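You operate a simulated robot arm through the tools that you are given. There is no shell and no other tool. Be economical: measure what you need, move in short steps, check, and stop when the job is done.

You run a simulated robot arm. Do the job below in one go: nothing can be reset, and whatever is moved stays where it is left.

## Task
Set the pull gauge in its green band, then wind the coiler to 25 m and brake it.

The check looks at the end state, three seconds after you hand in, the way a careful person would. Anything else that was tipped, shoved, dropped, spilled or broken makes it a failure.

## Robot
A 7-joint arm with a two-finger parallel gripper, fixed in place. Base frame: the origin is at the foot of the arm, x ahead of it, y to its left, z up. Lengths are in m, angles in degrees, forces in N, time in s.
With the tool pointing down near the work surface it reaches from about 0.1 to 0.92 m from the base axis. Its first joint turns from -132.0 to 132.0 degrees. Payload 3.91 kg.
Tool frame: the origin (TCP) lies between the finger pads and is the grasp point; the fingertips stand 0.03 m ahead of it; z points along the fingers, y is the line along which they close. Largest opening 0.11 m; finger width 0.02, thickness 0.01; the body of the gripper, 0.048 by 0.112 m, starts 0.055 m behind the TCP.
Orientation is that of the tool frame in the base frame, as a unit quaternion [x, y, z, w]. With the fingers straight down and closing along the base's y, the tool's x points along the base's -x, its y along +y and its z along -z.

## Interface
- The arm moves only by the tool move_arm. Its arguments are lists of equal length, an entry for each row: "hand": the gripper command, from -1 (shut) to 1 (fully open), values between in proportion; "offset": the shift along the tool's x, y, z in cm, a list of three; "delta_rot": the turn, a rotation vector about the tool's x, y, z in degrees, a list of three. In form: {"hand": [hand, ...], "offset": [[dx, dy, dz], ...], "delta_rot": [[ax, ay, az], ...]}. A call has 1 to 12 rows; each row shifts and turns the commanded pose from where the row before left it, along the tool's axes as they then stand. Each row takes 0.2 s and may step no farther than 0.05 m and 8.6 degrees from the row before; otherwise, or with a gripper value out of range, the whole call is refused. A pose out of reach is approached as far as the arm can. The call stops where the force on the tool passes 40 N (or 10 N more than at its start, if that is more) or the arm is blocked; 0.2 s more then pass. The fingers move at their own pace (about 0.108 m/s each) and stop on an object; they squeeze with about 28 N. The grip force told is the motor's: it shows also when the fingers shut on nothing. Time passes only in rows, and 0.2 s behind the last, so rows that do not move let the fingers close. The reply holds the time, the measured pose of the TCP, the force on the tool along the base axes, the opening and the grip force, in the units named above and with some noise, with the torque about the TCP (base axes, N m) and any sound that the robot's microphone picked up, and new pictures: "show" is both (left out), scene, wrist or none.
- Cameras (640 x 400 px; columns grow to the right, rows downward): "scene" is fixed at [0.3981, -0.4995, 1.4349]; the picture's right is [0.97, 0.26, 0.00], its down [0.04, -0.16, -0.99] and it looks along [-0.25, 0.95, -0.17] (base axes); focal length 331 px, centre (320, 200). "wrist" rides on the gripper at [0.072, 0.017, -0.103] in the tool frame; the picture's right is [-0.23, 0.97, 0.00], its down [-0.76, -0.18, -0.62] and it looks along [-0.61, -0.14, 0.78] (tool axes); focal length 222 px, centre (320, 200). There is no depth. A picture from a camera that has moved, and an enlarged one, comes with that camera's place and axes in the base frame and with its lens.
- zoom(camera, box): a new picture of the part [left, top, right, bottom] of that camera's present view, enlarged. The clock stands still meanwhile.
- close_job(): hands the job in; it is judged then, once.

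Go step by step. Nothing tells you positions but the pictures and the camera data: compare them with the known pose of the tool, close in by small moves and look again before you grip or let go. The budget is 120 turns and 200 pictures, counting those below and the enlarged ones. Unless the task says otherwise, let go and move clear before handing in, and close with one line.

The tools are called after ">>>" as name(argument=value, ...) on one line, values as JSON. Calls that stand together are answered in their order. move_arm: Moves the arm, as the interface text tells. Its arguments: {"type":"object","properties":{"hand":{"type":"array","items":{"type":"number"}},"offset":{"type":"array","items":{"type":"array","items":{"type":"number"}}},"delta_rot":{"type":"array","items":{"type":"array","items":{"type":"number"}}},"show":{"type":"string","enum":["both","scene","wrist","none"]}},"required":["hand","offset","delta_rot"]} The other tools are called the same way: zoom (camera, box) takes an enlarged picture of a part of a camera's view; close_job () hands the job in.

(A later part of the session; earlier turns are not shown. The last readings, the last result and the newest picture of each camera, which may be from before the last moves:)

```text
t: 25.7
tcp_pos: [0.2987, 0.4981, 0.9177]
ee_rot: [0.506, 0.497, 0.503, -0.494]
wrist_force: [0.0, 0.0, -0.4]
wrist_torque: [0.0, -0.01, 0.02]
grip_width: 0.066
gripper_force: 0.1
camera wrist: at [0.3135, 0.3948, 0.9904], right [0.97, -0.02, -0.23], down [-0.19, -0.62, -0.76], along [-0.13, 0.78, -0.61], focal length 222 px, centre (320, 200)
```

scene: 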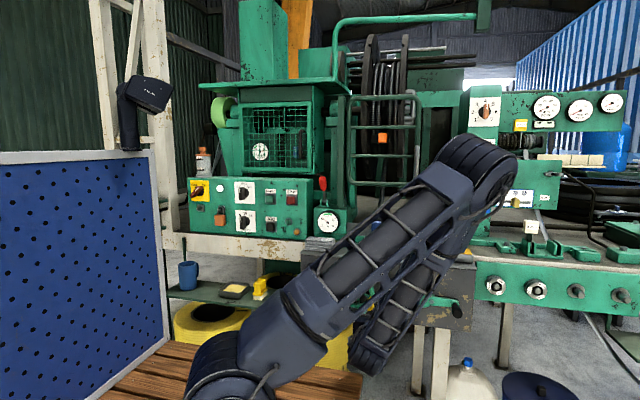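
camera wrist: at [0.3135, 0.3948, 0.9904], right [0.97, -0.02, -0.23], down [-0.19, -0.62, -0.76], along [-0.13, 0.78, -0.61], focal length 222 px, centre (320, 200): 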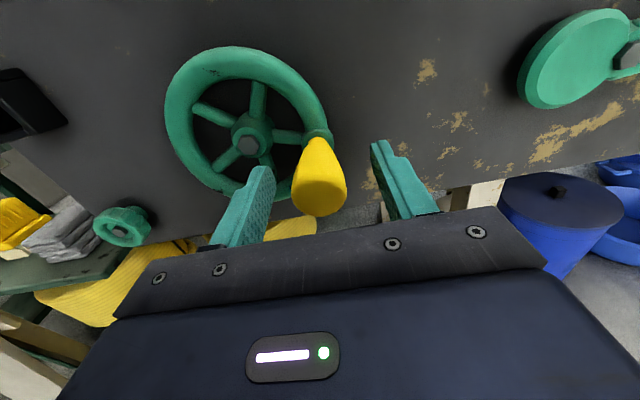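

>>> move_arm(hand=[-1, -1, -1, -1, -1, -1], offset=[[0, 0, 0], [0, 0, 0], [0, 0, 0], [0.6, 0.1, -0.02], [0.6, 0.03, -0.02], [0.4, 0, 0]], delta_rot=[[0, 0, 0], [0, 0, 0], [0, 0, 0], [0, 0, 0], [0, 0, 0], [0, 0, 0]], show="wrist")

```text
t: 27.1
tcp_pos: [0.2997, 0.4988, 0.9341]
ee_rot: [0.505, 0.497, 0.503, -0.494]
wrist_force: [4.4, 6.7, 0.0]
wrist_torque: [-0.06, -0.02, -0.03]
grip_width: 0.0284
gripper_force: 45.2
camera wrist: at [0.3151, 0.3947, 1.0062], right [0.97, -0.02, -0.23], down [-0.19, -0.62, -0.76], along [-0.13, 0.78, -0.61], focal length 222 px, centre (320, 200)
```

wrist: 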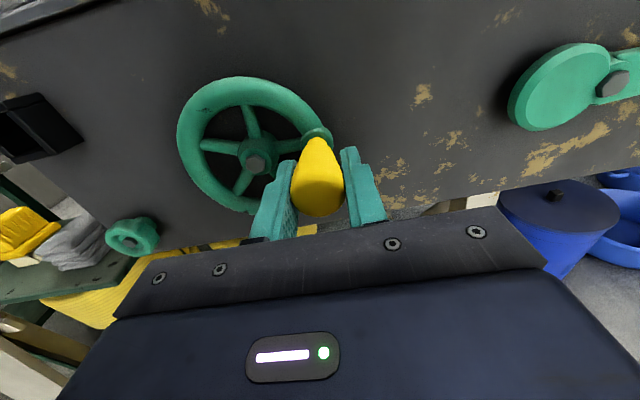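

>>> move_arm(hand=[-1, -1, 0.2, 0.2, 0.2, 0.2, 0.2, 0.2, 0.2, 0.2], offset=[[-0.2, 0, 0], [0, 0, 0], [0, 0, 0], [0, 0, 0], [4.5, 0, 0], [0, 0, -4], [2, 3, -2], [2, 3, 0], [0, 3, 0], [0, 0, 0]], delta_rot=[[0, 0, 0], [0, 0, 0], [0, 0, 0], [0, 0, 0], [0, 0, 0], [0, 0, 0], [0, 0, 0], [0, 0, 0], [0, 0, 0], [0, 0, 0]], show="wrist")

>>> zoom(camera="wrist", box=[60, 0, 320, 140])

```text
t: 29.3
tcp_pos: [0.3971, 0.4524, 1.0147]
ee_rot: [0.506, 0.497, 0.503, -0.494]
wrist_force: [0.0, 0.8, 0.3]
wrist_torque: [0.05, 0.0, 0.03]
grip_width: 0.0661
gripper_force: 0.0
out of reach, approached as far as the arm can: row 6, 7
camera wrist: at [0.4128, 0.3503, 1.0857], right [0.97, -0.02, -0.23], down [-0.19, -0.62, -0.76], along [-0.13, 0.78, -0.61], focal length 222 px, centre (320, 200)
```

wrist: 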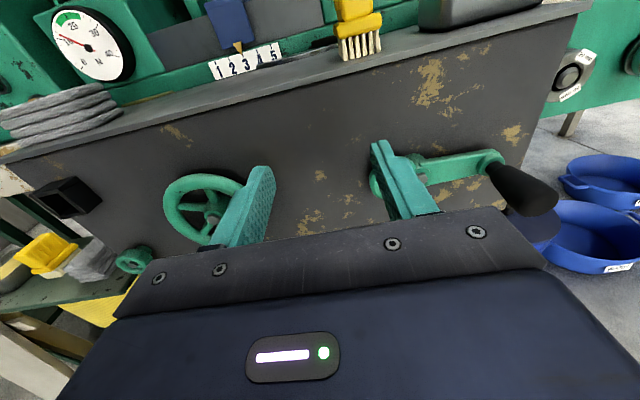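

```text
2.46 times, centred on (190, 70) of wrist
camera zoom: at [0.4128, 0.3503, 1.0857], right [0.97, -0.02, -0.23], down [-0.19, -0.62, -0.76], along [-0.13, 0.78, -0.61], focal length 547 px, centre (640, 520)
```

zoom: 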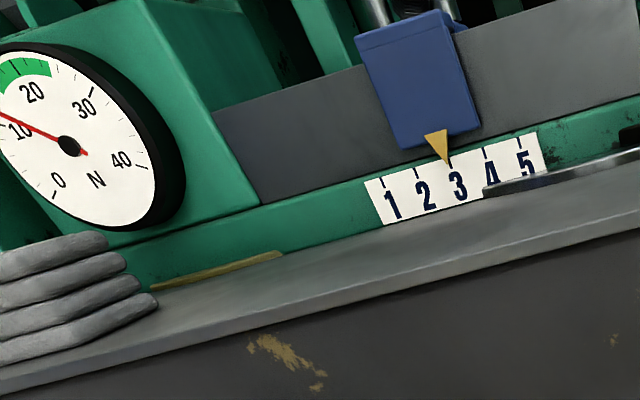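

The traverse is back at 3. Next is the small green knob below the pull gauge, at about (0.093, 0.552, 0.88). I'll go over the wheel and come down on it from above.

>>> move_arm(hand=[0.36, 0.36, 0.36, 0.36, 0.36, 0.36, 0.36, 0.36], offset=[[0.5, -3.7, 1.2], [0.5, -3.7, 1.2], [0, -3.7, 1.2], [0, -3.7, 1.2], [0, -4, 0.5], [0, -4, 0.5], [0, -4, 0.5], [0, -3, 0]], delta_rot=[[0, 0, 0], [0, 0, 0], [0, 0, 0], [0, 0, 0], [0, 0, 0], [0, 0, 0], [0, 0, 0], [0, 0, 0]])

```text
t: 31.1
tcp_pos: [0.2504, 0.505, 1.0224]
ee_rot: [0.504, 0.498, 0.502, -0.496]
wrist_force: [-0.5, -0.4, 0.0]
wrist_torque: [-0.01, 0.0, -0.02]
grip_width: 0.0747
gripper_force: 0.1
out of reach, approached as far as the arm can: row 5, 6, 7, 8
camera wrist: at [0.267, 0.4004, 1.0952], right [0.97, -0.01, -0.23], down [-0.18, -0.62, -0.76], along [-0.13, 0.78, -0.61], focal length 222 px, centre (320, 200)
```

scene: 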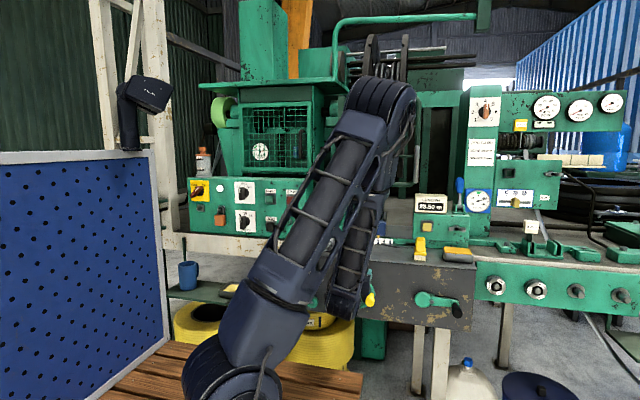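
wrist: 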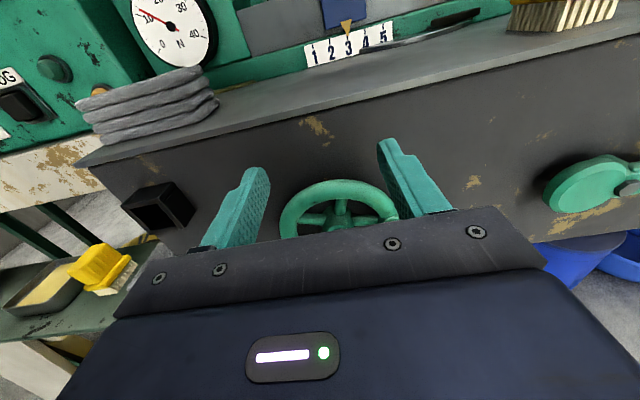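

Pointing level is out of reach further left. I'll pitch the tool down 40°, which still suits a grip that closes along x, and then go left.

>>> move_arm(hand=[0.36, 0.36, 0.36, 0.36, 0.36, 0.36], offset=[[0, 0, 0], [0, 0, 0], [0, 0, 0], [0, 0, 0], [0, 0, 0], [0, 0, 0]], delta_rot=[[0, -8, 0], [0, -8, 0], [0, -8, 0], [0, -8, 0], [0, -8, 0], [0, 0, 0]], show="none")

```text
t: 32.5
tcp_pos: [0.2481, 0.5034, 1.0043]
ee_rot: [0.647, 0.636, 0.3, -0.293]
wrist_force: [1.1, -0.6, 0.9]
wrist_torque: [0.02, 0.01, 0.0]
grip_width: 0.0748
gripper_force: 0.1
out of reach, approached as far as the arm can: row 1
```

>>> move_arm(hand=[0.36, 0.36, 0.36, 0.36, 0.36], offset=[[0.45, -4.5, 0.54], [0.45, -4.5, 0.54], [0.45, -4.5, 0.54], [-2.22, -2, 2.65], [0, 0, 0]], delta_rot=[[0, 0, 0], [0, 0, 0], [0, 0, 0], [0, 0, 0], [0, 0, 0]])

```text
t: 33.4
tcp_pos: [0.2959, 0.507, 0.998]
ee_rot: [0.738, 0.528, 0.34, -0.246]
wrist_force: [9.4, -50.4, 18.8]
wrist_torque: [0.06, 0.22, 1.1]
grip_width: 0.062
gripper_force: 0.0
out of reach, approached as far as the arm can: row 4
stopped in row 4: the force on the tool passed its limit at 132 N (the readings are from after the stop); the commanded pose is now the measured one
camera wrist: at [0.3031, 0.4699, 1.1181], right [0.87, -0.45, -0.18], down [-0.48, -0.86, -0.18], along [-0.07, 0.24, -0.97], focal length 222 px, centre (320, 200)
```

scene: 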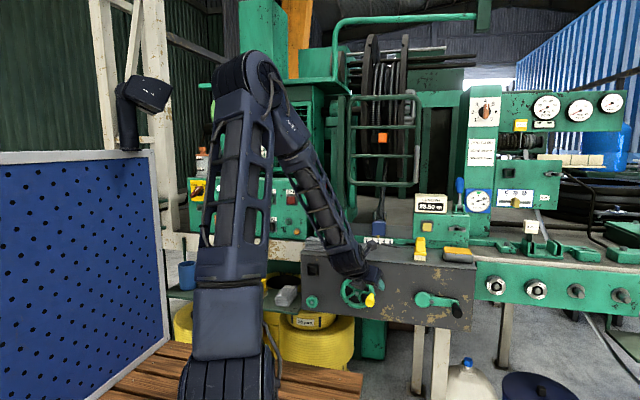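
wrist: 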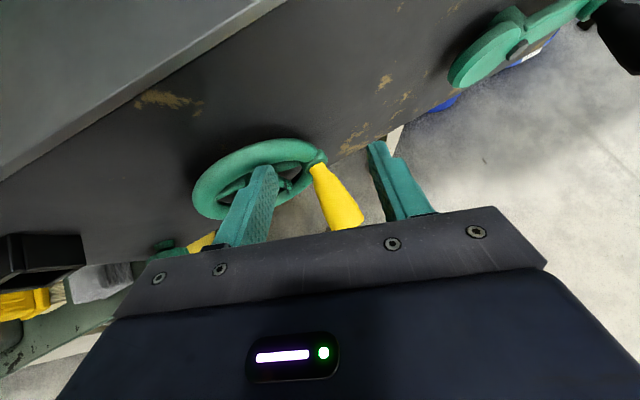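

The arm flipped to another configuration and one finger is pressing the wheel rim. I'll back straight off along the tool axis and inspect.

>>> move_arm(hand=[0.36, 0.36, 0.36], offset=[[0, 0, -2], [0, 0, -3], [0, 0, -3]], delta_rot=[[0, 0, 0], [0, 0, 0], [0, 0, 0]])

>>> zoom(camera="scene", box=[290, 190, 480, 335])

```text
t: 34.2
tcp_pos: [0.2839, 0.4549, 1.0439]
ee_rot: [0.737, 0.53, 0.338, -0.25]
wrist_force: [-0.6, 0.0, -0.1]
wrist_torque: [-0.02, -0.01, 0.0]
grip_width: 0.0752
gripper_force: 0.2
out of reach, approached as far as the arm can: row 3
camera wrist: at [0.2909, 0.4193, 1.1649], right [0.88, -0.44, -0.18], down [-0.47, -0.86, -0.18], along [-0.08, 0.24, -0.97], focal length 222 px, centre (320, 200)
```

scene: 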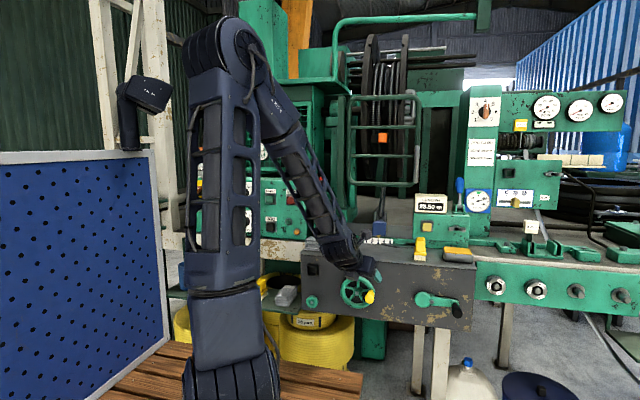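
wrist: 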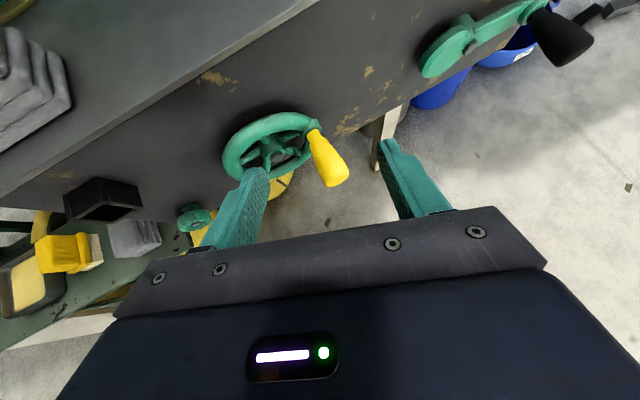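

```text
2.76 times, centred on (385, 262) of scene
camera zoom: at [0.3981, -0.4995, 1.4349], right [0.97, 0.26, 0.0], down [0.04, -0.16, -0.99], along [-0.25, 0.95, -0.17], focal length 912 px, centre (141, 28)
```

zoom: 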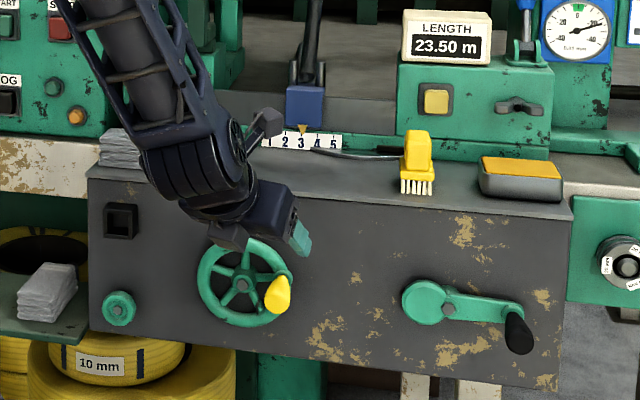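

Nothing was disturbed: the length still reads 23.50, the pointer is at 3 and the rags are in place. This configuration also gives a clear scene view, so I'll move left in short steps.

>>> move_arm(hand=[0.36, 0.36, 0.36, 0.36], offset=[[-0.07, -2.61, -0.06], [-0.07, -2.61, -0.06], [-0.07, -2.61, -0.06], [-0.07, -2.61, -0.06]], delta_rot=[[0, 0, 0], [0, 0, 0], [0, 0, 0], [0, 0, 0]], show="scene")

```text
t: 35.2
tcp_pos: [0.2457, 0.5136, 1.0177]
ee_rot: [0.737, 0.53, 0.337, -0.25]
wrist_force: [-0.5, -0.1, 1.1]
wrist_torque: [-0.02, -0.01, 0.01]
grip_width: 0.0749
gripper_force: 0.0
out of reach, approached as far as the arm can: row 1, 2, 3, 4
```

scene: 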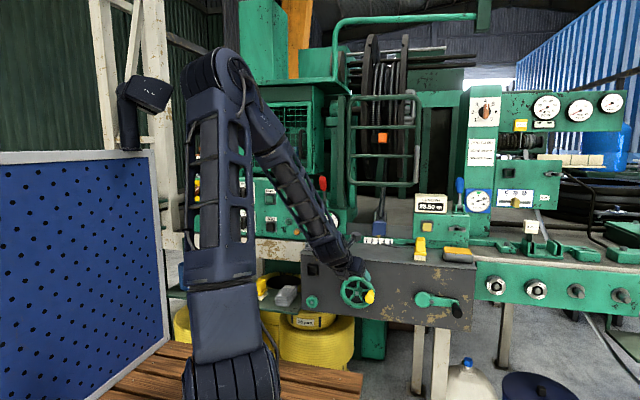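

The trouble is the wrist folding too near the shoulder. A steeper pitch of 55° with no yaw keeps the wrist clear, so I'll rise 3 cm and re-orient.

>>> move_arm(hand=[0.36, 0.36, 0.36, 0.36, 0.36], offset=[[2.29, 0, -1.94], [0, 0, 0], [0, 0, 0], [0, 0, 0], [0, 0, 0]], delta_rot=[[0, 0, 0], [4.2, -4.87, -4.67], [4.2, -4.87, -4.67], [4.2, -4.87, -4.67], [0, 0, 0]])

```text
t: 36.4
tcp_pos: [0.2509, 0.5179, 1.0444]
ee_rot: [0.685, 0.651, 0.234, -0.229]
wrist_force: [5.3, -1.6, -0.9]
wrist_torque: [0.07, 0.34, 0.3]
grip_width: 0.0749
gripper_force: 0.1
out of reach, approached as far as the arm can: row 1, 4
camera wrist: at [0.2694, 0.5101, 1.1695], right [0.96, -0.23, -0.15], down [-0.23, -0.97, 0.02], along [-0.15, 0.01, -0.99], focal length 222 px, centre (320, 200)
```

scene: 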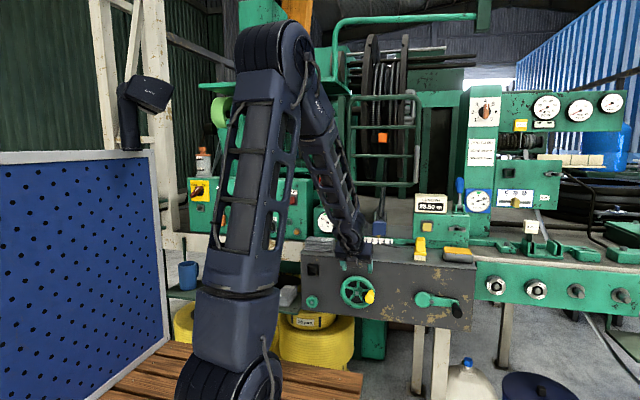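
wrist: 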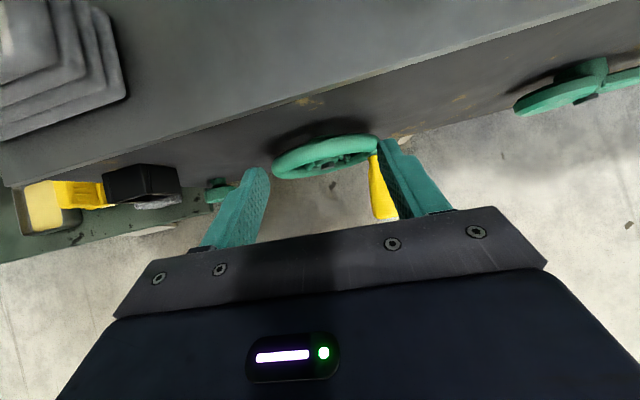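

>>> move_arm(hand=[0.36, 0.36, 0.36, 0.36], offset=[[-0.17, -4, -0.09], [-0.17, -4, -0.09], [-0.17, -4, -0.09], [-0.15, -3.5, -0.08]], delta_rot=[[0, 0, 0], [0, 0, 0], [0, 0, 0], [0, 0, 0]])

```text
t: 37.6
tcp_pos: [0.1379, 0.5208, 1.0441]
ee_rot: [0.709, 0.625, 0.241, -0.219]
wrist_force: [-1.2, -0.3, 0.9]
wrist_torque: [-0.02, -0.04, -0.06]
grip_width: 0.0748
gripper_force: 0.1
stopped in row 4: the arm was blocked; the commanded pose is now the measured one
camera wrist: at [0.1555, 0.5111, 1.1688], right [0.94, -0.3, -0.15], down [-0.3, -0.95, 0.02], along [-0.15, 0.02, -0.99], focal length 222 px, centre (320, 200)
```

scene: 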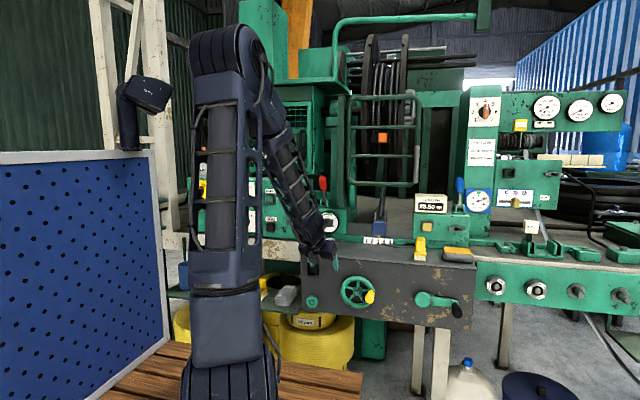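
wrist: 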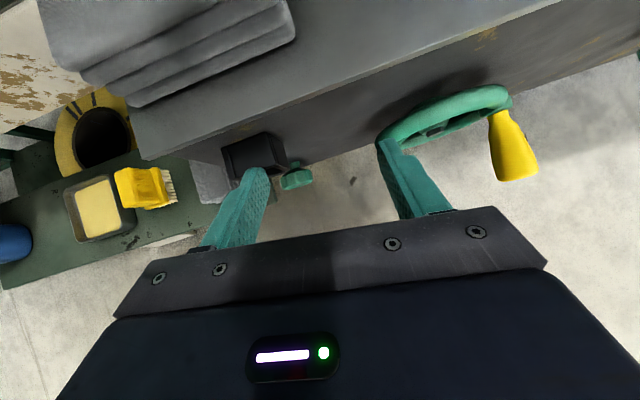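

The arm stopped on something, most likely its own joint limits. I'll go down first, in front of the panel, and then left.

>>> move_arm(hand=[0.36, 0.36, 0.36], offset=[[-1.9, 0.07, 1.9], [-1.9, 0.06, 1.9], [-1.9, 0.06, 1.9]], delta_rot=[[0, 0, 0], [0, 0, 0], [0, 0, 0]])

```text
t: 38.0
tcp_pos: [0.1382, 0.5189, 1.033]
ee_rot: [0.709, 0.624, 0.242, -0.223]
wrist_force: [3.3, -26.5, 23.7]
wrist_torque: [0.22, 0.92, 1.0]
grip_width: 0.0717
gripper_force: 0.1
stopped in row 1: the force on the tool passed its limit at 91 N (the readings are from after the stop); the commanded pose is now the measured one
camera wrist: at [0.1565, 0.5093, 1.1574], right [0.94, -0.3, -0.15], down [-0.3, -0.95, 0.02], along [-0.15, 0.03, -0.99], focal length 222 px, centre (320, 200)
```

scene: 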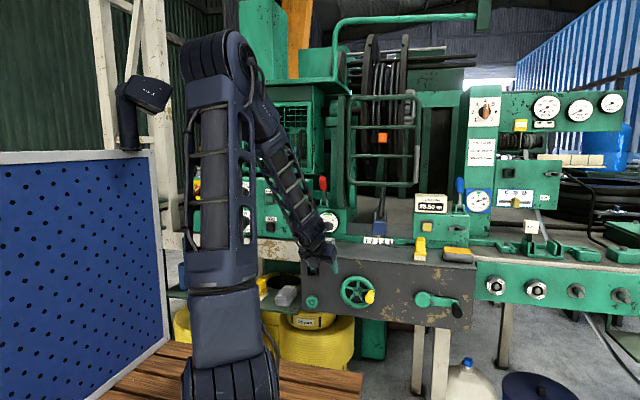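
wrist: 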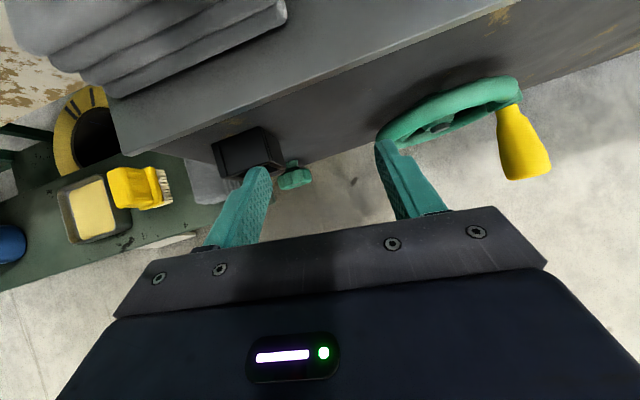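

The left finger caught the bolted square socket. I'll back off toward me, then descend clear of it.

>>> move_arm(hand=[0.36, 0.36, 0.36, 0.36], offset=[[-1.33, 0.3, -2.32], [-1.85, 0.03, 2.36], [-1.85, 0.03, 2.36], [-1.85, 0.03, 2.36]], delta_rot=[[0, 0, 0], [0, 0, 0], [0, 0, 0], [0, 0, 0]])

```text
t: 39.0
tcp_pos: [0.138, 0.4968, 0.9511]
ee_rot: [0.709, 0.623, 0.242, -0.223]
wrist_force: [0.1, 0.7, 0.4]
wrist_torque: [0.02, 0.01, 0.04]
grip_width: 0.0748
gripper_force: 0.0
camera wrist: at [0.1567, 0.4863, 1.0763], right [0.94, -0.3, -0.15], down [-0.3, -0.95, 0.02], along [-0.15, 0.03, -0.99], focal length 222 px, centre (320, 200)
```

scene: 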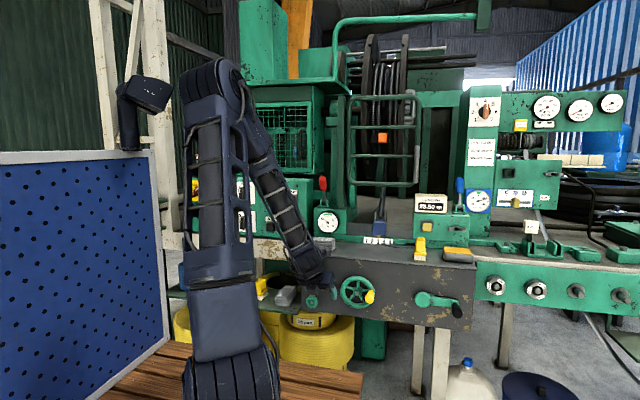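
wrist: 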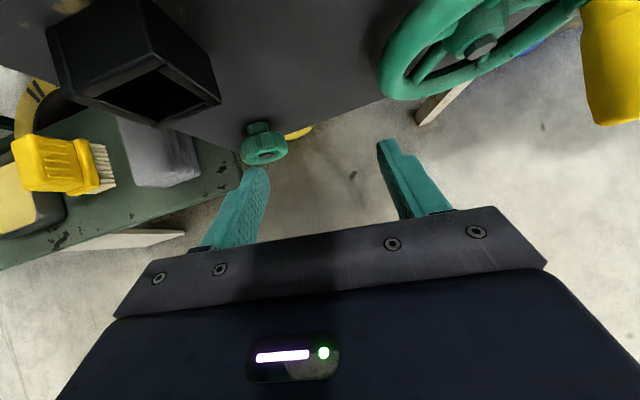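

The small knob is clear at about (0.0915, 0.55, 0.88), and the pull gauge is visible in the scene view. I'll square the yaw, centre above the knob and advance partway.

>>> move_arm(hand=[0.36, 0.36, 0.36, 0.36], offset=[[0, 0, 0], [0, -4.6, 0], [-0.3, 0, 3.5], [0, 0, 0]], delta_rot=[[4.3, 0, -5.5], [0, 0, 0], [0, 0, 0], [0, 0, 0]], show="wrist")

```text
t: 40.0
tcp_pos: [0.0933, 0.5165, 0.9231]
ee_rot: [0.67, 0.666, 0.228, -0.236]
wrist_force: [1.0, -1.1, 0.7]
wrist_torque: [0.01, -0.01, 0.01]
grip_width: 0.0749
gripper_force: 0.1
camera wrist: at [0.1116, 0.5079, 1.0473], right [0.97, -0.18, -0.15], down [-0.18, -0.98, 0.02], along [-0.15, 0.01, -0.99], focal length 222 px, centre (320, 200)
```

wrist: 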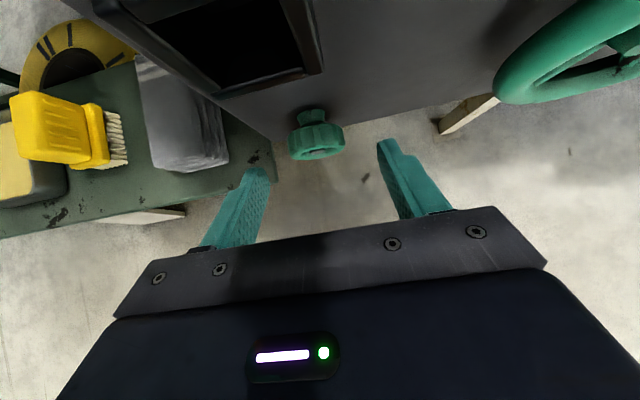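

>>> move_arm(hand=[0.36, 0.36, 0.36], offset=[[-0.15, -0.1, 2.2], [-0.12, 0, 2.2], [0, 0, 0]], delta_rot=[[0, 0, 0], [0, 0, 0], [0, 0, 0]], show="wrist")

```text
t: 40.8
tcp_pos: [0.0926, 0.5414, 0.887]
ee_rot: [0.67, 0.665, 0.229, -0.237]
wrist_force: [-1.1, -3.2, 7.1]
wrist_torque: [0.65, -0.16, -0.06]
grip_width: 0.075
gripper_force: 0.1
camera wrist: at [0.11, 0.533, 1.0114], right [0.97, -0.18, -0.15], down [-0.18, -0.98, 0.02], along [-0.15, 0.01, -0.99], focal length 222 px, centre (320, 200)
```

wrist: 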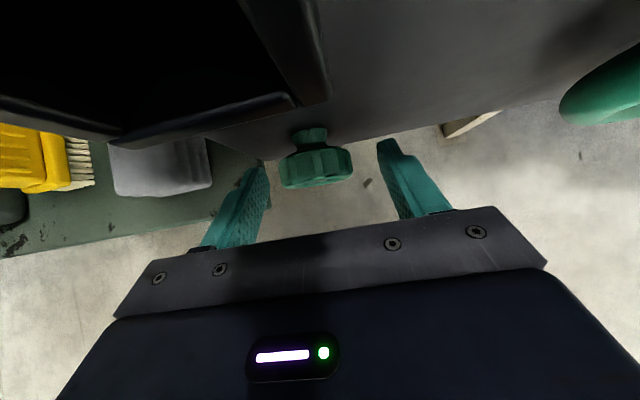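

>>> move_arm(hand=[-1, -1, -1], offset=[[0, 0, 0], [0, 0, 0], [0, 0, 0]], delta_rot=[[0, 0, 0], [0, 0, 0], [0, 0, 0]])

>>> zoom(camera="scene", box=[300, 165, 360, 245])

```text
t: 41.6
tcp_pos: [0.0899, 0.5415, 0.8856]
ee_rot: [0.669, 0.666, 0.229, -0.237]
wrist_force: [-15.1, -0.6, 5.1]
wrist_torque: [0.49, 0.05, 0.68]
grip_width: 0.0435
gripper_force: 45.4
camera wrist: at [0.1089, 0.5331, 1.0114], right [0.97, -0.18, -0.15], down [-0.18, -0.98, 0.02], along [-0.15, 0.01, -0.99], focal length 222 px, centre (320, 200)
```

scene: 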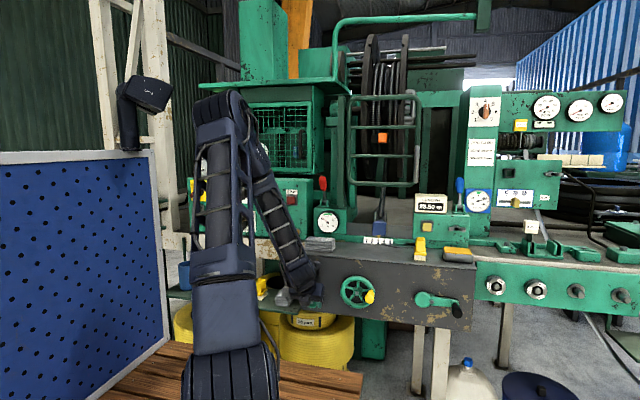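
wrist: 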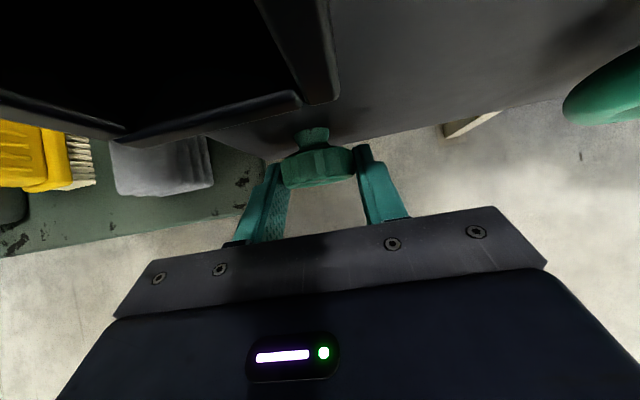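

```text
5.00 times, centred on (330, 205) of scene
camera zoom: at [0.3981, -0.4995, 1.4349], right [0.97, 0.26, 0.0], down [0.04, -0.16, -0.99], along [-0.25, 0.95, -0.17], focal length 1654 px, centre (270, 175)
```

zoom: 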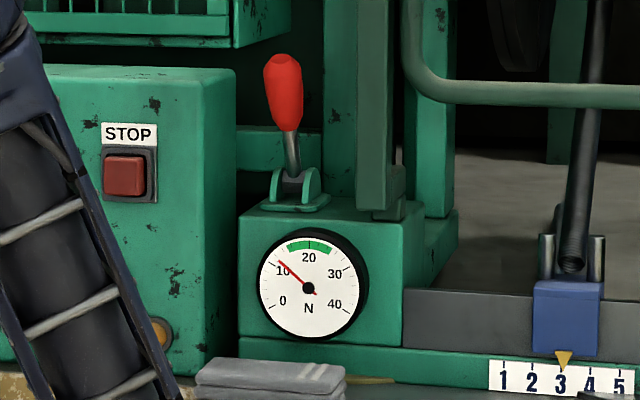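

I have a firm grip on the small knob. I'll turn it 16° clockwise and watch the gauge.

>>> move_arm(hand=[-1, -1, -1], offset=[[0, 0.08, 0], [0, 0.08, 0], [0, 0, 0]], delta_rot=[[6.3, 0, 4.93], [6.3, 0, 4.93], [0, 0, 0]], show="wrist")

>>> zoom(camera="scene", box=[300, 165, 360, 245])

```text
t: 42.4
tcp_pos: [0.0919, 0.5412, 0.8858]
ee_rot: [0.695, 0.626, 0.133, -0.328]
wrist_force: [-17.7, 0.4, 14.9]
wrist_torque: [0.29, 0.19, 0.16]
grip_width: 0.0435
gripper_force: 45.2
camera wrist: at [0.1449, 0.533, 1.0017], right [0.89, -0.18, -0.42], down [-0.17, -0.98, 0.06], along [-0.42, 0.01, -0.91], focal length 222 px, centre (320, 200)
```

wrist: 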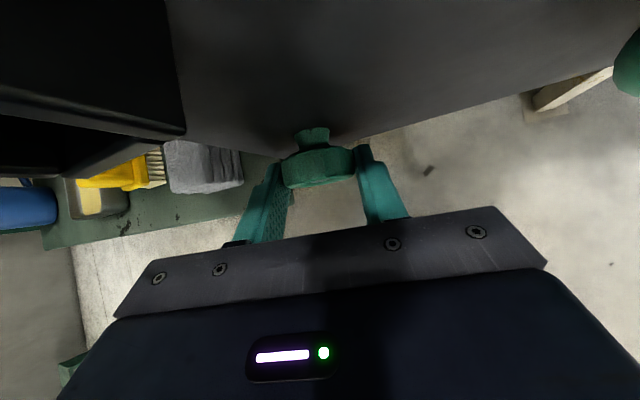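

```text
5.00 times, centred on (330, 205) of scene
camera zoom: at [0.3981, -0.4995, 1.4349], right [0.97, 0.26, 0.0], down [0.04, -0.16, -0.99], along [-0.25, 0.95, -0.17], focal length 1654 px, centre (270, 175)
```

zoom: 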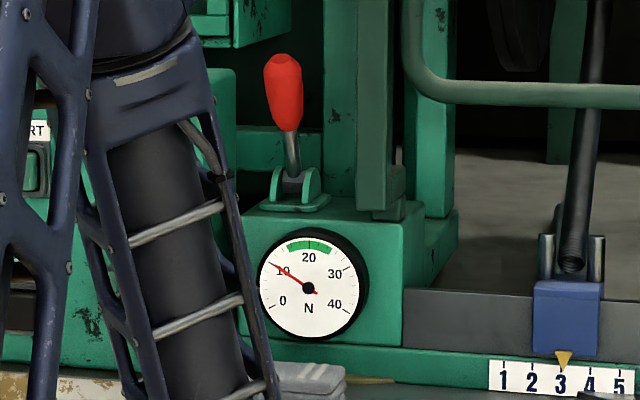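

Clockwise lowers the reading, about 1.8 N for 16°. So I'll turn counter-clockwise 40° from here.

>>> move_arm(hand=[-1, -1, -1, -1, -1, -1], offset=[[0, -0.1, 0], [0, -0.08, 0], [0, -0.08, 0], [0, -0.08, 0], [0, -0.08, 0], [0, 0, 0]], delta_rot=[[-6.3, 0, -4.93], [-6.3, 0, -4.93], [-6.3, 0, -4.93], [-6.3, 0, -4.93], [-6.3, 0, -4.93], [0, 0, 0]], show="wrist")

>>> zoom(camera="scene", box=[300, 165, 360, 245])

```text
t: 43.2
tcp_pos: [0.0882, 0.5419, 0.8859]
ee_rot: [0.65, 0.684, 0.269, -0.191]
wrist_force: [-9.7, -11.3, 14.8]
wrist_torque: [-0.42, 0.0, -0.48]
grip_width: 0.0436
gripper_force: 45.5
out of reach, approached as far as the arm can: row 4
stopped in row 4: the force on the tool passed its limit at 50 N (the readings are from after the stop); the commanded pose is now the measured one
camera wrist: at [0.0913, 0.5343, 1.0125], right [0.99, -0.17, -0.02], down [-0.17, -0.99, 0.0], along [-0.02, 0.0, -1.0], focal length 222 px, centre (320, 200)
```

wrist: 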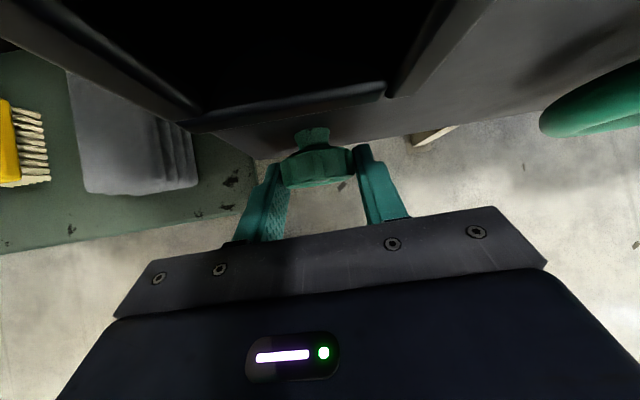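

```text
5.00 times, centred on (330, 205) of scene
camera zoom: at [0.3981, -0.4995, 1.4349], right [0.97, 0.26, 0.0], down [0.04, -0.16, -0.99], along [-0.25, 0.95, -0.17], focal length 1654 px, centre (270, 175)
```

zoom: 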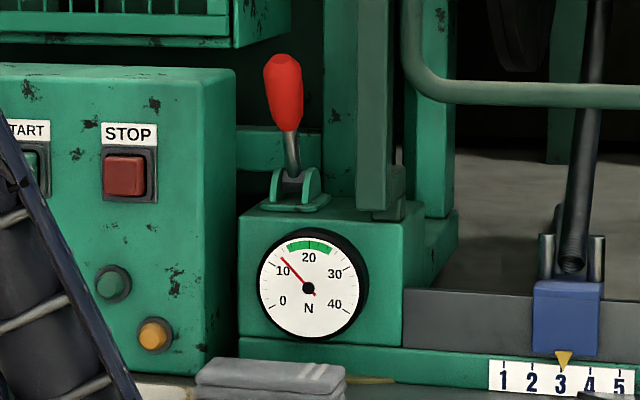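

Counter-clockwise raises it, to about 13 N now. The arm's range ends here, so I'll let go, roll back 40°, grip again and turn once more.

>>> move_arm(hand=[0.36, 0.36, 0.36, 0.36, 0.36, 0.36, 0.36, 0.36, -1, -1, -1], offset=[[0, 0, 0], [0, 0, 0], [0, 0.1, 0], [0, 0.08, 0], [0, 0.08, 0], [0, 0.08, 0], [0, 0.08, 0], [0, 0, 0], [0, 0, 0], [0, 0, 0], [0, 0, 0]], delta_rot=[[0, 0, 0], [0, 0, 0], [6.3, 0, 4.93], [6.3, 0, 4.93], [6.3, 0, 4.93], [6.3, 0, 4.93], [6.3, 0, 4.93], [0, 0, 0], [0, 0, 0], [0, 0, 0], [0, 0, 0]], show="wrist")

>>> zoom(camera="scene", box=[290, 165, 410, 325])

```text
t: 45.6
tcp_pos: [0.0946, 0.5419, 0.8853]
ee_rot: [0.704, 0.578, 0.029, -0.412]
wrist_force: [-6.0, -2.3, 8.7]
wrist_torque: [-1.31, 0.08, -0.23]
grip_width: 0.0429
gripper_force: 45.0
camera wrist: at [0.1772, 0.5356, 0.9811], right [0.74, -0.17, -0.65], down [-0.13, -0.98, 0.11], along [-0.66, 0.0, -0.75], focal length 222 px, centre (320, 200)
```

wrist: 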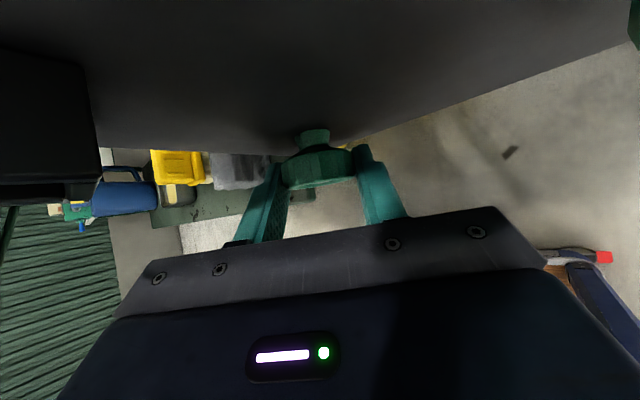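

```text
2.50 times, centred on (350, 245) of scene
camera zoom: at [0.3981, -0.4995, 1.4349], right [0.97, 0.26, 0.0], down [0.04, -0.16, -0.99], along [-0.25, 0.95, -0.17], focal length 827 px, centre (245, 88)
```

zoom: 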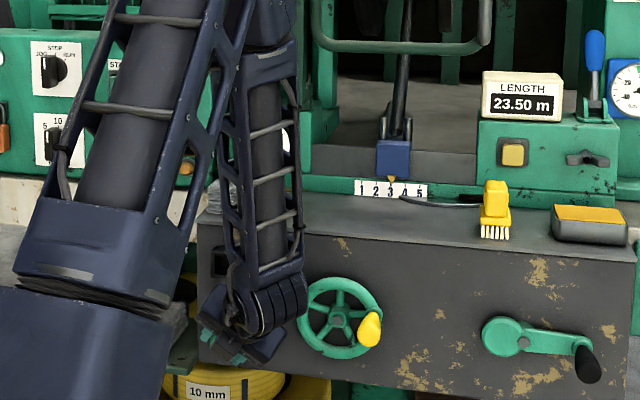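

Gripped again at +32°. Turning counter-clockwise 40°.

>>> move_arm(hand=[-1, -1, -1, -1, -1, -1], offset=[[0, -0.08, 0], [0, -0.09, 0], [0, -0.09, 0], [0, -0.08, 0], [0, -0.08, 0], [0, 0, 0]], delta_rot=[[-6.3, 0, -4.93], [-6.3, 0, -4.93], [-6.3, 0, -4.93], [-6.3, 0, -4.93], [-6, 0, -4.7], [0, 0, 0]], show="none")

>>> zoom(camera="scene", box=[300, 165, 360, 245])

```text
t: 46.7
tcp_pos: [0.0902, 0.5424, 0.8877]
ee_rot: [0.668, 0.668, 0.224, -0.239]
wrist_force: [-51.8, -13.1, 21.0]
wrist_torque: [0.64, -0.22, -0.01]
grip_width: 0.0426
gripper_force: 45.5
stopped in row 5: the force on the tool passed its limit at 67 N (the readings are from after the stop); the commanded pose is now the measured one
```

```text
5.00 times, centred on (330, 205) of scene
camera zoom: at [0.3981, -0.4995, 1.4349], right [0.97, 0.26, 0.0], down [0.04, -0.16, -0.99], along [-0.25, 0.95, -0.17], focal length 1654 px, centre (270, 175)
```

zoom: 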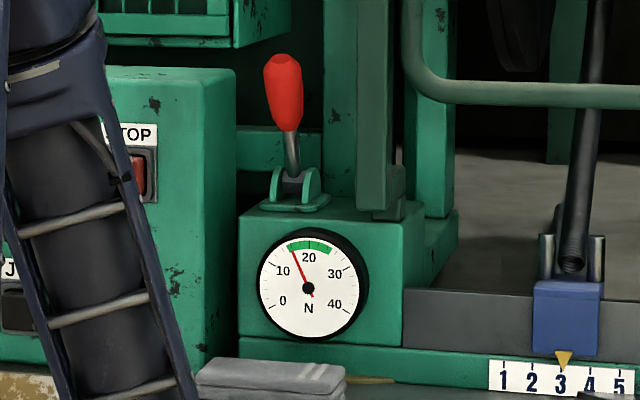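

The needle has just entered the band at about 16 N. One more stroke should centre it near 20.

>>> move_arm(hand=[0.36, 0.36, 0.36, 0.36, 0.36, 0.36, 0.36, 0.36, -1, -1, -1], offset=[[0, -0.1, 0], [0, 0, 0], [0, 0.1, 0], [0, 0.08, 0], [0, 0.08, 0], [0, 0.08, 0], [0, 0.04, 0], [0, 0, 0], [0, 0, 0], [0, 0, 0], [0, 0, 0]], delta_rot=[[0, 0, 0], [0, 0, 0], [6.3, 0, 4.93], [6.3, 0, 4.93], [6.3, 0, 4.93], [6.3, 0, 4.93], [3, 0, 2.4], [0, 0, 0], [0, 0, 0], [0, 0, 0], [0, 0, 0]], show="none")

```text
t: 49.1
tcp_pos: [0.0943, 0.5435, 0.8867]
ee_rot: [0.705, 0.562, 0.007, -0.432]
wrist_force: [-53.7, 0.9, 39.6]
wrist_torque: [-0.29, 0.59, 1.1]
grip_width: 0.0435
gripper_force: 44.9
```

The grip is off-centre sideways, so I'll ease about 2.5 mm along the closing axis before turning.

>>> move_arm(hand=[-1, -1], offset=[[0, -0.25, 0], [0, 0, 0]], delta_rot=[[0, 0, 0], [0, 0, 0]], show="none")

```text
t: 49.7
tcp_pos: [0.0945, 0.5418, 0.8859]
ee_rot: [0.707, 0.56, 0.008, -0.431]
wrist_force: [-49.7, 9.0, 21.4]
wrist_torque: [0.73, 0.49, 0.14]
grip_width: 0.0436
gripper_force: 45.0
```

>>> move_arm(hand=[-1, -1], offset=[[0, -0.25, 0], [0, 0, 0]], delta_rot=[[0, 0, 0], [0, 0, 0]], show="none")

>>> zoom(camera="wrist", box=[160, 80, 480, 280])

```text
t: 50.3
tcp_pos: [0.0948, 0.543, 0.8878]
ee_rot: [0.709, 0.56, 0.008, -0.429]
wrist_force: [-41.7, 11.6, -1.8]
wrist_torque: [0.43, 0.33, 0.05]
grip_width: 0.0434
gripper_force: 44.8
```

```text
2.00 times, centred on (320, 180) of wrist
camera zoom: at [0.1848, 0.5352, 0.977], right [0.69, -0.18, -0.7], down [-0.13, -0.98, 0.13], along [-0.71, 0.01, -0.71], focal length 444 px, centre (320, 240)
```

zoom: 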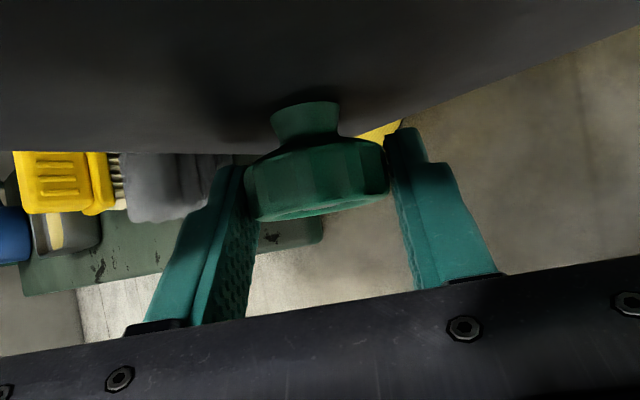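

>>> move_arm(hand=[-1, -1], offset=[[-0.075, -0.16, 0.094], [0, 0, 0]], delta_rot=[[0, 0, 0], [0, 0, 0]], show="none")

>>> zoom(camera="scene", box=[300, 165, 360, 245])

```text
t: 50.9
tcp_pos: [0.0961, 0.5416, 0.8875]
ee_rot: [0.709, 0.56, 0.008, -0.429]
wrist_force: [-16.2, 3.4, -4.4]
wrist_torque: [0.0, 0.07, 0.96]
grip_width: 0.0437
gripper_force: 44.6
```

```text
5.00 times, centred on (330, 205) of scene
camera zoom: at [0.3981, -0.4995, 1.4349], right [0.97, 0.26, 0.0], down [0.04, -0.16, -0.99], along [-0.25, 0.95, -0.17], focal length 1654 px, centre (270, 175)
```

zoom: 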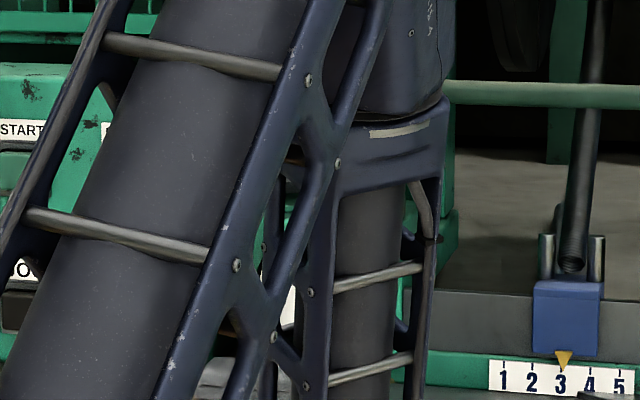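

>>> move_arm(hand=[-1, -1, -1, -1, -1, -1], offset=[[0, -0.1, 0], [0, -0.1, 0], [0, -0.1, 0], [0, -0.1, 0], [0, -0.05, 0], [0, 0, 0]], delta_rot=[[-6.3, 0, -4.93], [-6.3, 0, -4.93], [-6.3, 0, -4.93], [-6.3, 0, -4.93], [-4, 0, -3.1], [0, 0, 0]], show="none")

>>> zoom(camera="scene", box=[300, 165, 360, 245])

```text
t: 51.9
tcp_pos: [0.0906, 0.5426, 0.8885]
ee_rot: [0.68, 0.654, 0.196, -0.265]
wrist_force: [-11.7, -5.1, 6.6]
wrist_torque: [-0.5, 0.08, 0.27]
grip_width: 0.0441
gripper_force: 45.1
stopped in row 5: the force on the tool passed its limit at 65 N (the readings are from after the stop); the commanded pose is now the measured one
```

```text
5.00 times, centred on (330, 205) of scene
camera zoom: at [0.3981, -0.4995, 1.4349], right [0.97, 0.26, 0.0], down [0.04, -0.16, -0.99], along [-0.25, 0.95, -0.17], focal length 1654 px, centre (270, 175)
```

zoom: 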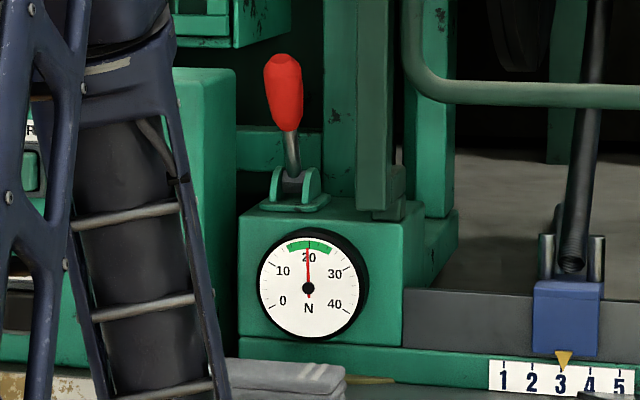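

The gauge now reads 20 N, centred in the green band. I'll let go and back out the same way I came in.

>>> move_arm(hand=[0.36, 0.36, 0.36, 0.36, 0.36, 0.36], offset=[[0, 0, 0], [0, 0, 0], [0, 0, -3.5], [0.3, 2, -2.3], [0.3, 2, -2.3], [0, 0, 0]], delta_rot=[[0, 0, 0], [0, 0, 0], [0, 0, 0], [0, 0, 0], [0, 0, 0], [0, 0, 0]])

>>> zoom(camera="scene", box=[300, 165, 360, 245])

```text
t: 53.3
tcp_pos: [0.1372, 0.4971, 0.9521]
ee_rot: [0.681, 0.655, 0.196, -0.264]
wrist_force: [-0.6, -0.8, -0.3]
wrist_torque: [0.0, 0.0, 0.0]
grip_width: 0.0746
gripper_force: 0.1
camera wrist: at [0.1684, 0.4898, 1.0746], right [0.95, -0.18, -0.24], down [-0.18, -0.98, 0.04], along [-0.24, 0.0, -0.97], focal length 222 px, centre (320, 200)
```

scene: 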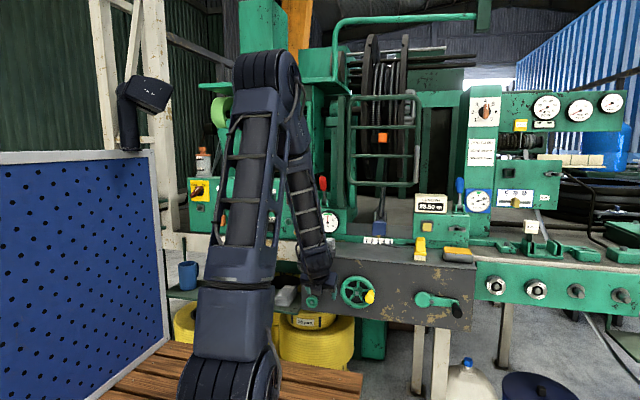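
wrist: 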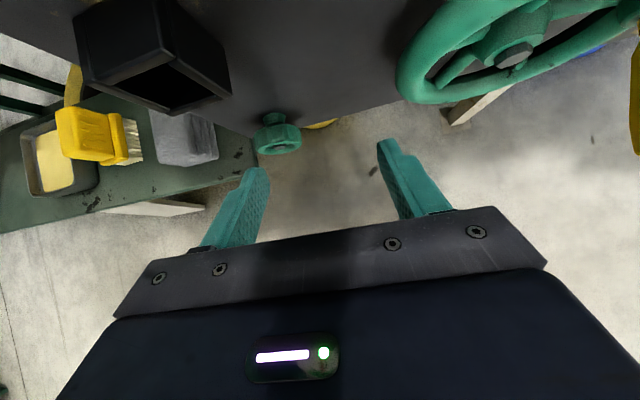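

```text
5.00 times, centred on (330, 205) of scene
camera zoom: at [0.3981, -0.4995, 1.4349], right [0.97, 0.26, 0.0], down [0.04, -0.16, -0.99], along [-0.25, 0.95, -0.17], focal length 1654 px, centre (270, 175)
```

zoom: 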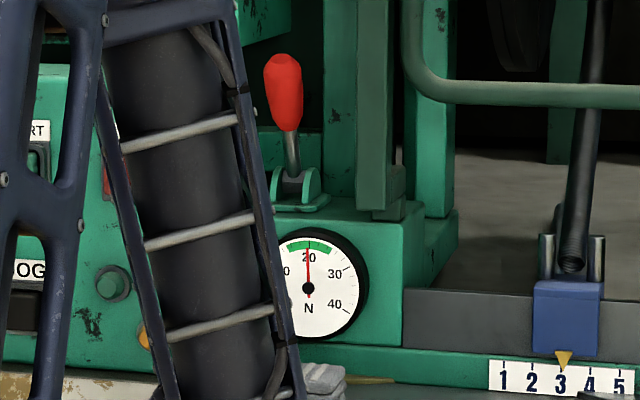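

The pull is still at 20 N with the tool clear. Now I'll rise over the wheel and head toward the crank.

>>> move_arm(hand=[0.36, 0.36, 0.36, 0.36, 0.36, 0.36, 0.36, 0.36, 0.36, 0.36], offset=[[1.52, -0.35, -3], [1.52, -0.35, -3], [1.52, -0.35, -3], [-0.6, 4.25, -1.05], [-0.6, 4.25, -1.05], [-0.6, 4.25, -1.05], [-0.6, 4.25, -1.05], [-0.6, 4.25, -1.05], [-0.6, 4.25, -1.05], [-0.6, 4.25, -1.05]], delta_rot=[[0, 0, 0], [0, 0, 0], [0, 0, 0], [0, 0, 0], [0, 0, 0], [0, 0, 0], [0, 0, 0], [0, 0, 0], [0, 0, 0], [0, 0, 0]])

```text
t: 55.5
tcp_pos: [0.4364, 0.3976, 1.0537]
ee_rot: [0.681, 0.654, 0.196, -0.264]
wrist_force: [0.5, -0.2, 0.9]
wrist_torque: [-0.02, 0.01, -0.01]
grip_width: 0.0746
gripper_force: 0.0
camera wrist: at [0.4671, 0.3914, 1.1754], right [0.95, -0.18, -0.24], down [-0.18, -0.98, 0.04], along [-0.24, 0.01, -0.97], focal length 222 px, centre (320, 200)
```

scene: 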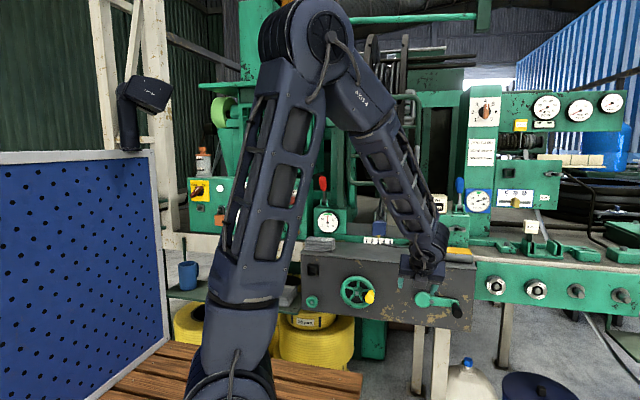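
wrist: 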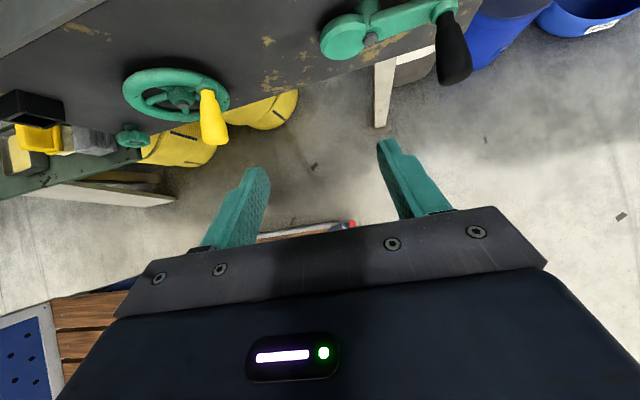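

The crank hub is near (0.493, 0.549, 0.932) and the handle at about (0.562, 0.48–0.54, 0.93), so the radius is about 0.069. I'll move to just above and in front of the handle.

>>> move_arm(hand=[0.2, 0.2, 0.2, 0.2, 0.2], offset=[[0.42, 3.44, 1.84], [0.42, 3.44, 1.84], [0.42, 3.44, 1.84], [0.42, 3.44, 1.84], [0, 0, 0]], delta_rot=[[0, 0, 0], [0, 0, 0], [0, 0, 0], [0, 0, 0], [0, 0, 0]])

```text
t: 56.7
tcp_pos: [0.5693, 0.4562, 0.9901]
ee_rot: [0.681, 0.655, 0.196, -0.264]
wrist_force: [-0.1, 0.1, 0.0]
wrist_torque: [0.0, 0.01, -0.03]
grip_width: 0.0662
gripper_force: 0.1
camera wrist: at [0.5995, 0.4489, 1.1138], right [0.95, -0.18, -0.24], down [-0.18, -0.98, 0.04], along [-0.24, 0.01, -0.97], focal length 222 px, centre (320, 200)
```

scene: 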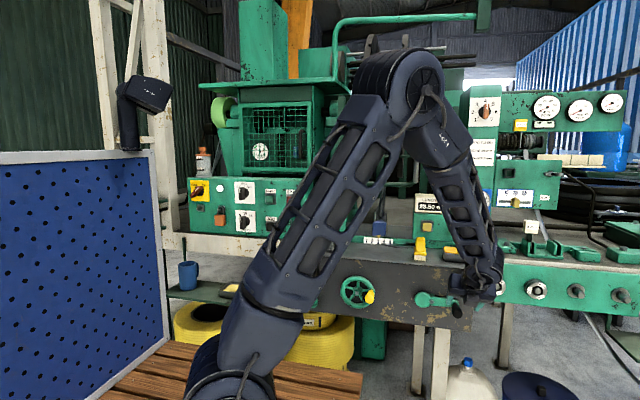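
wrist: 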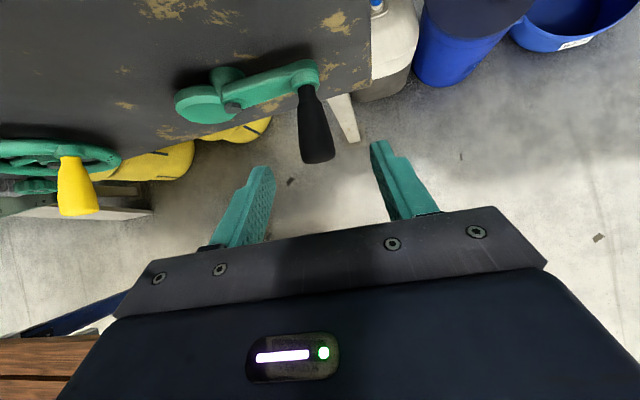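

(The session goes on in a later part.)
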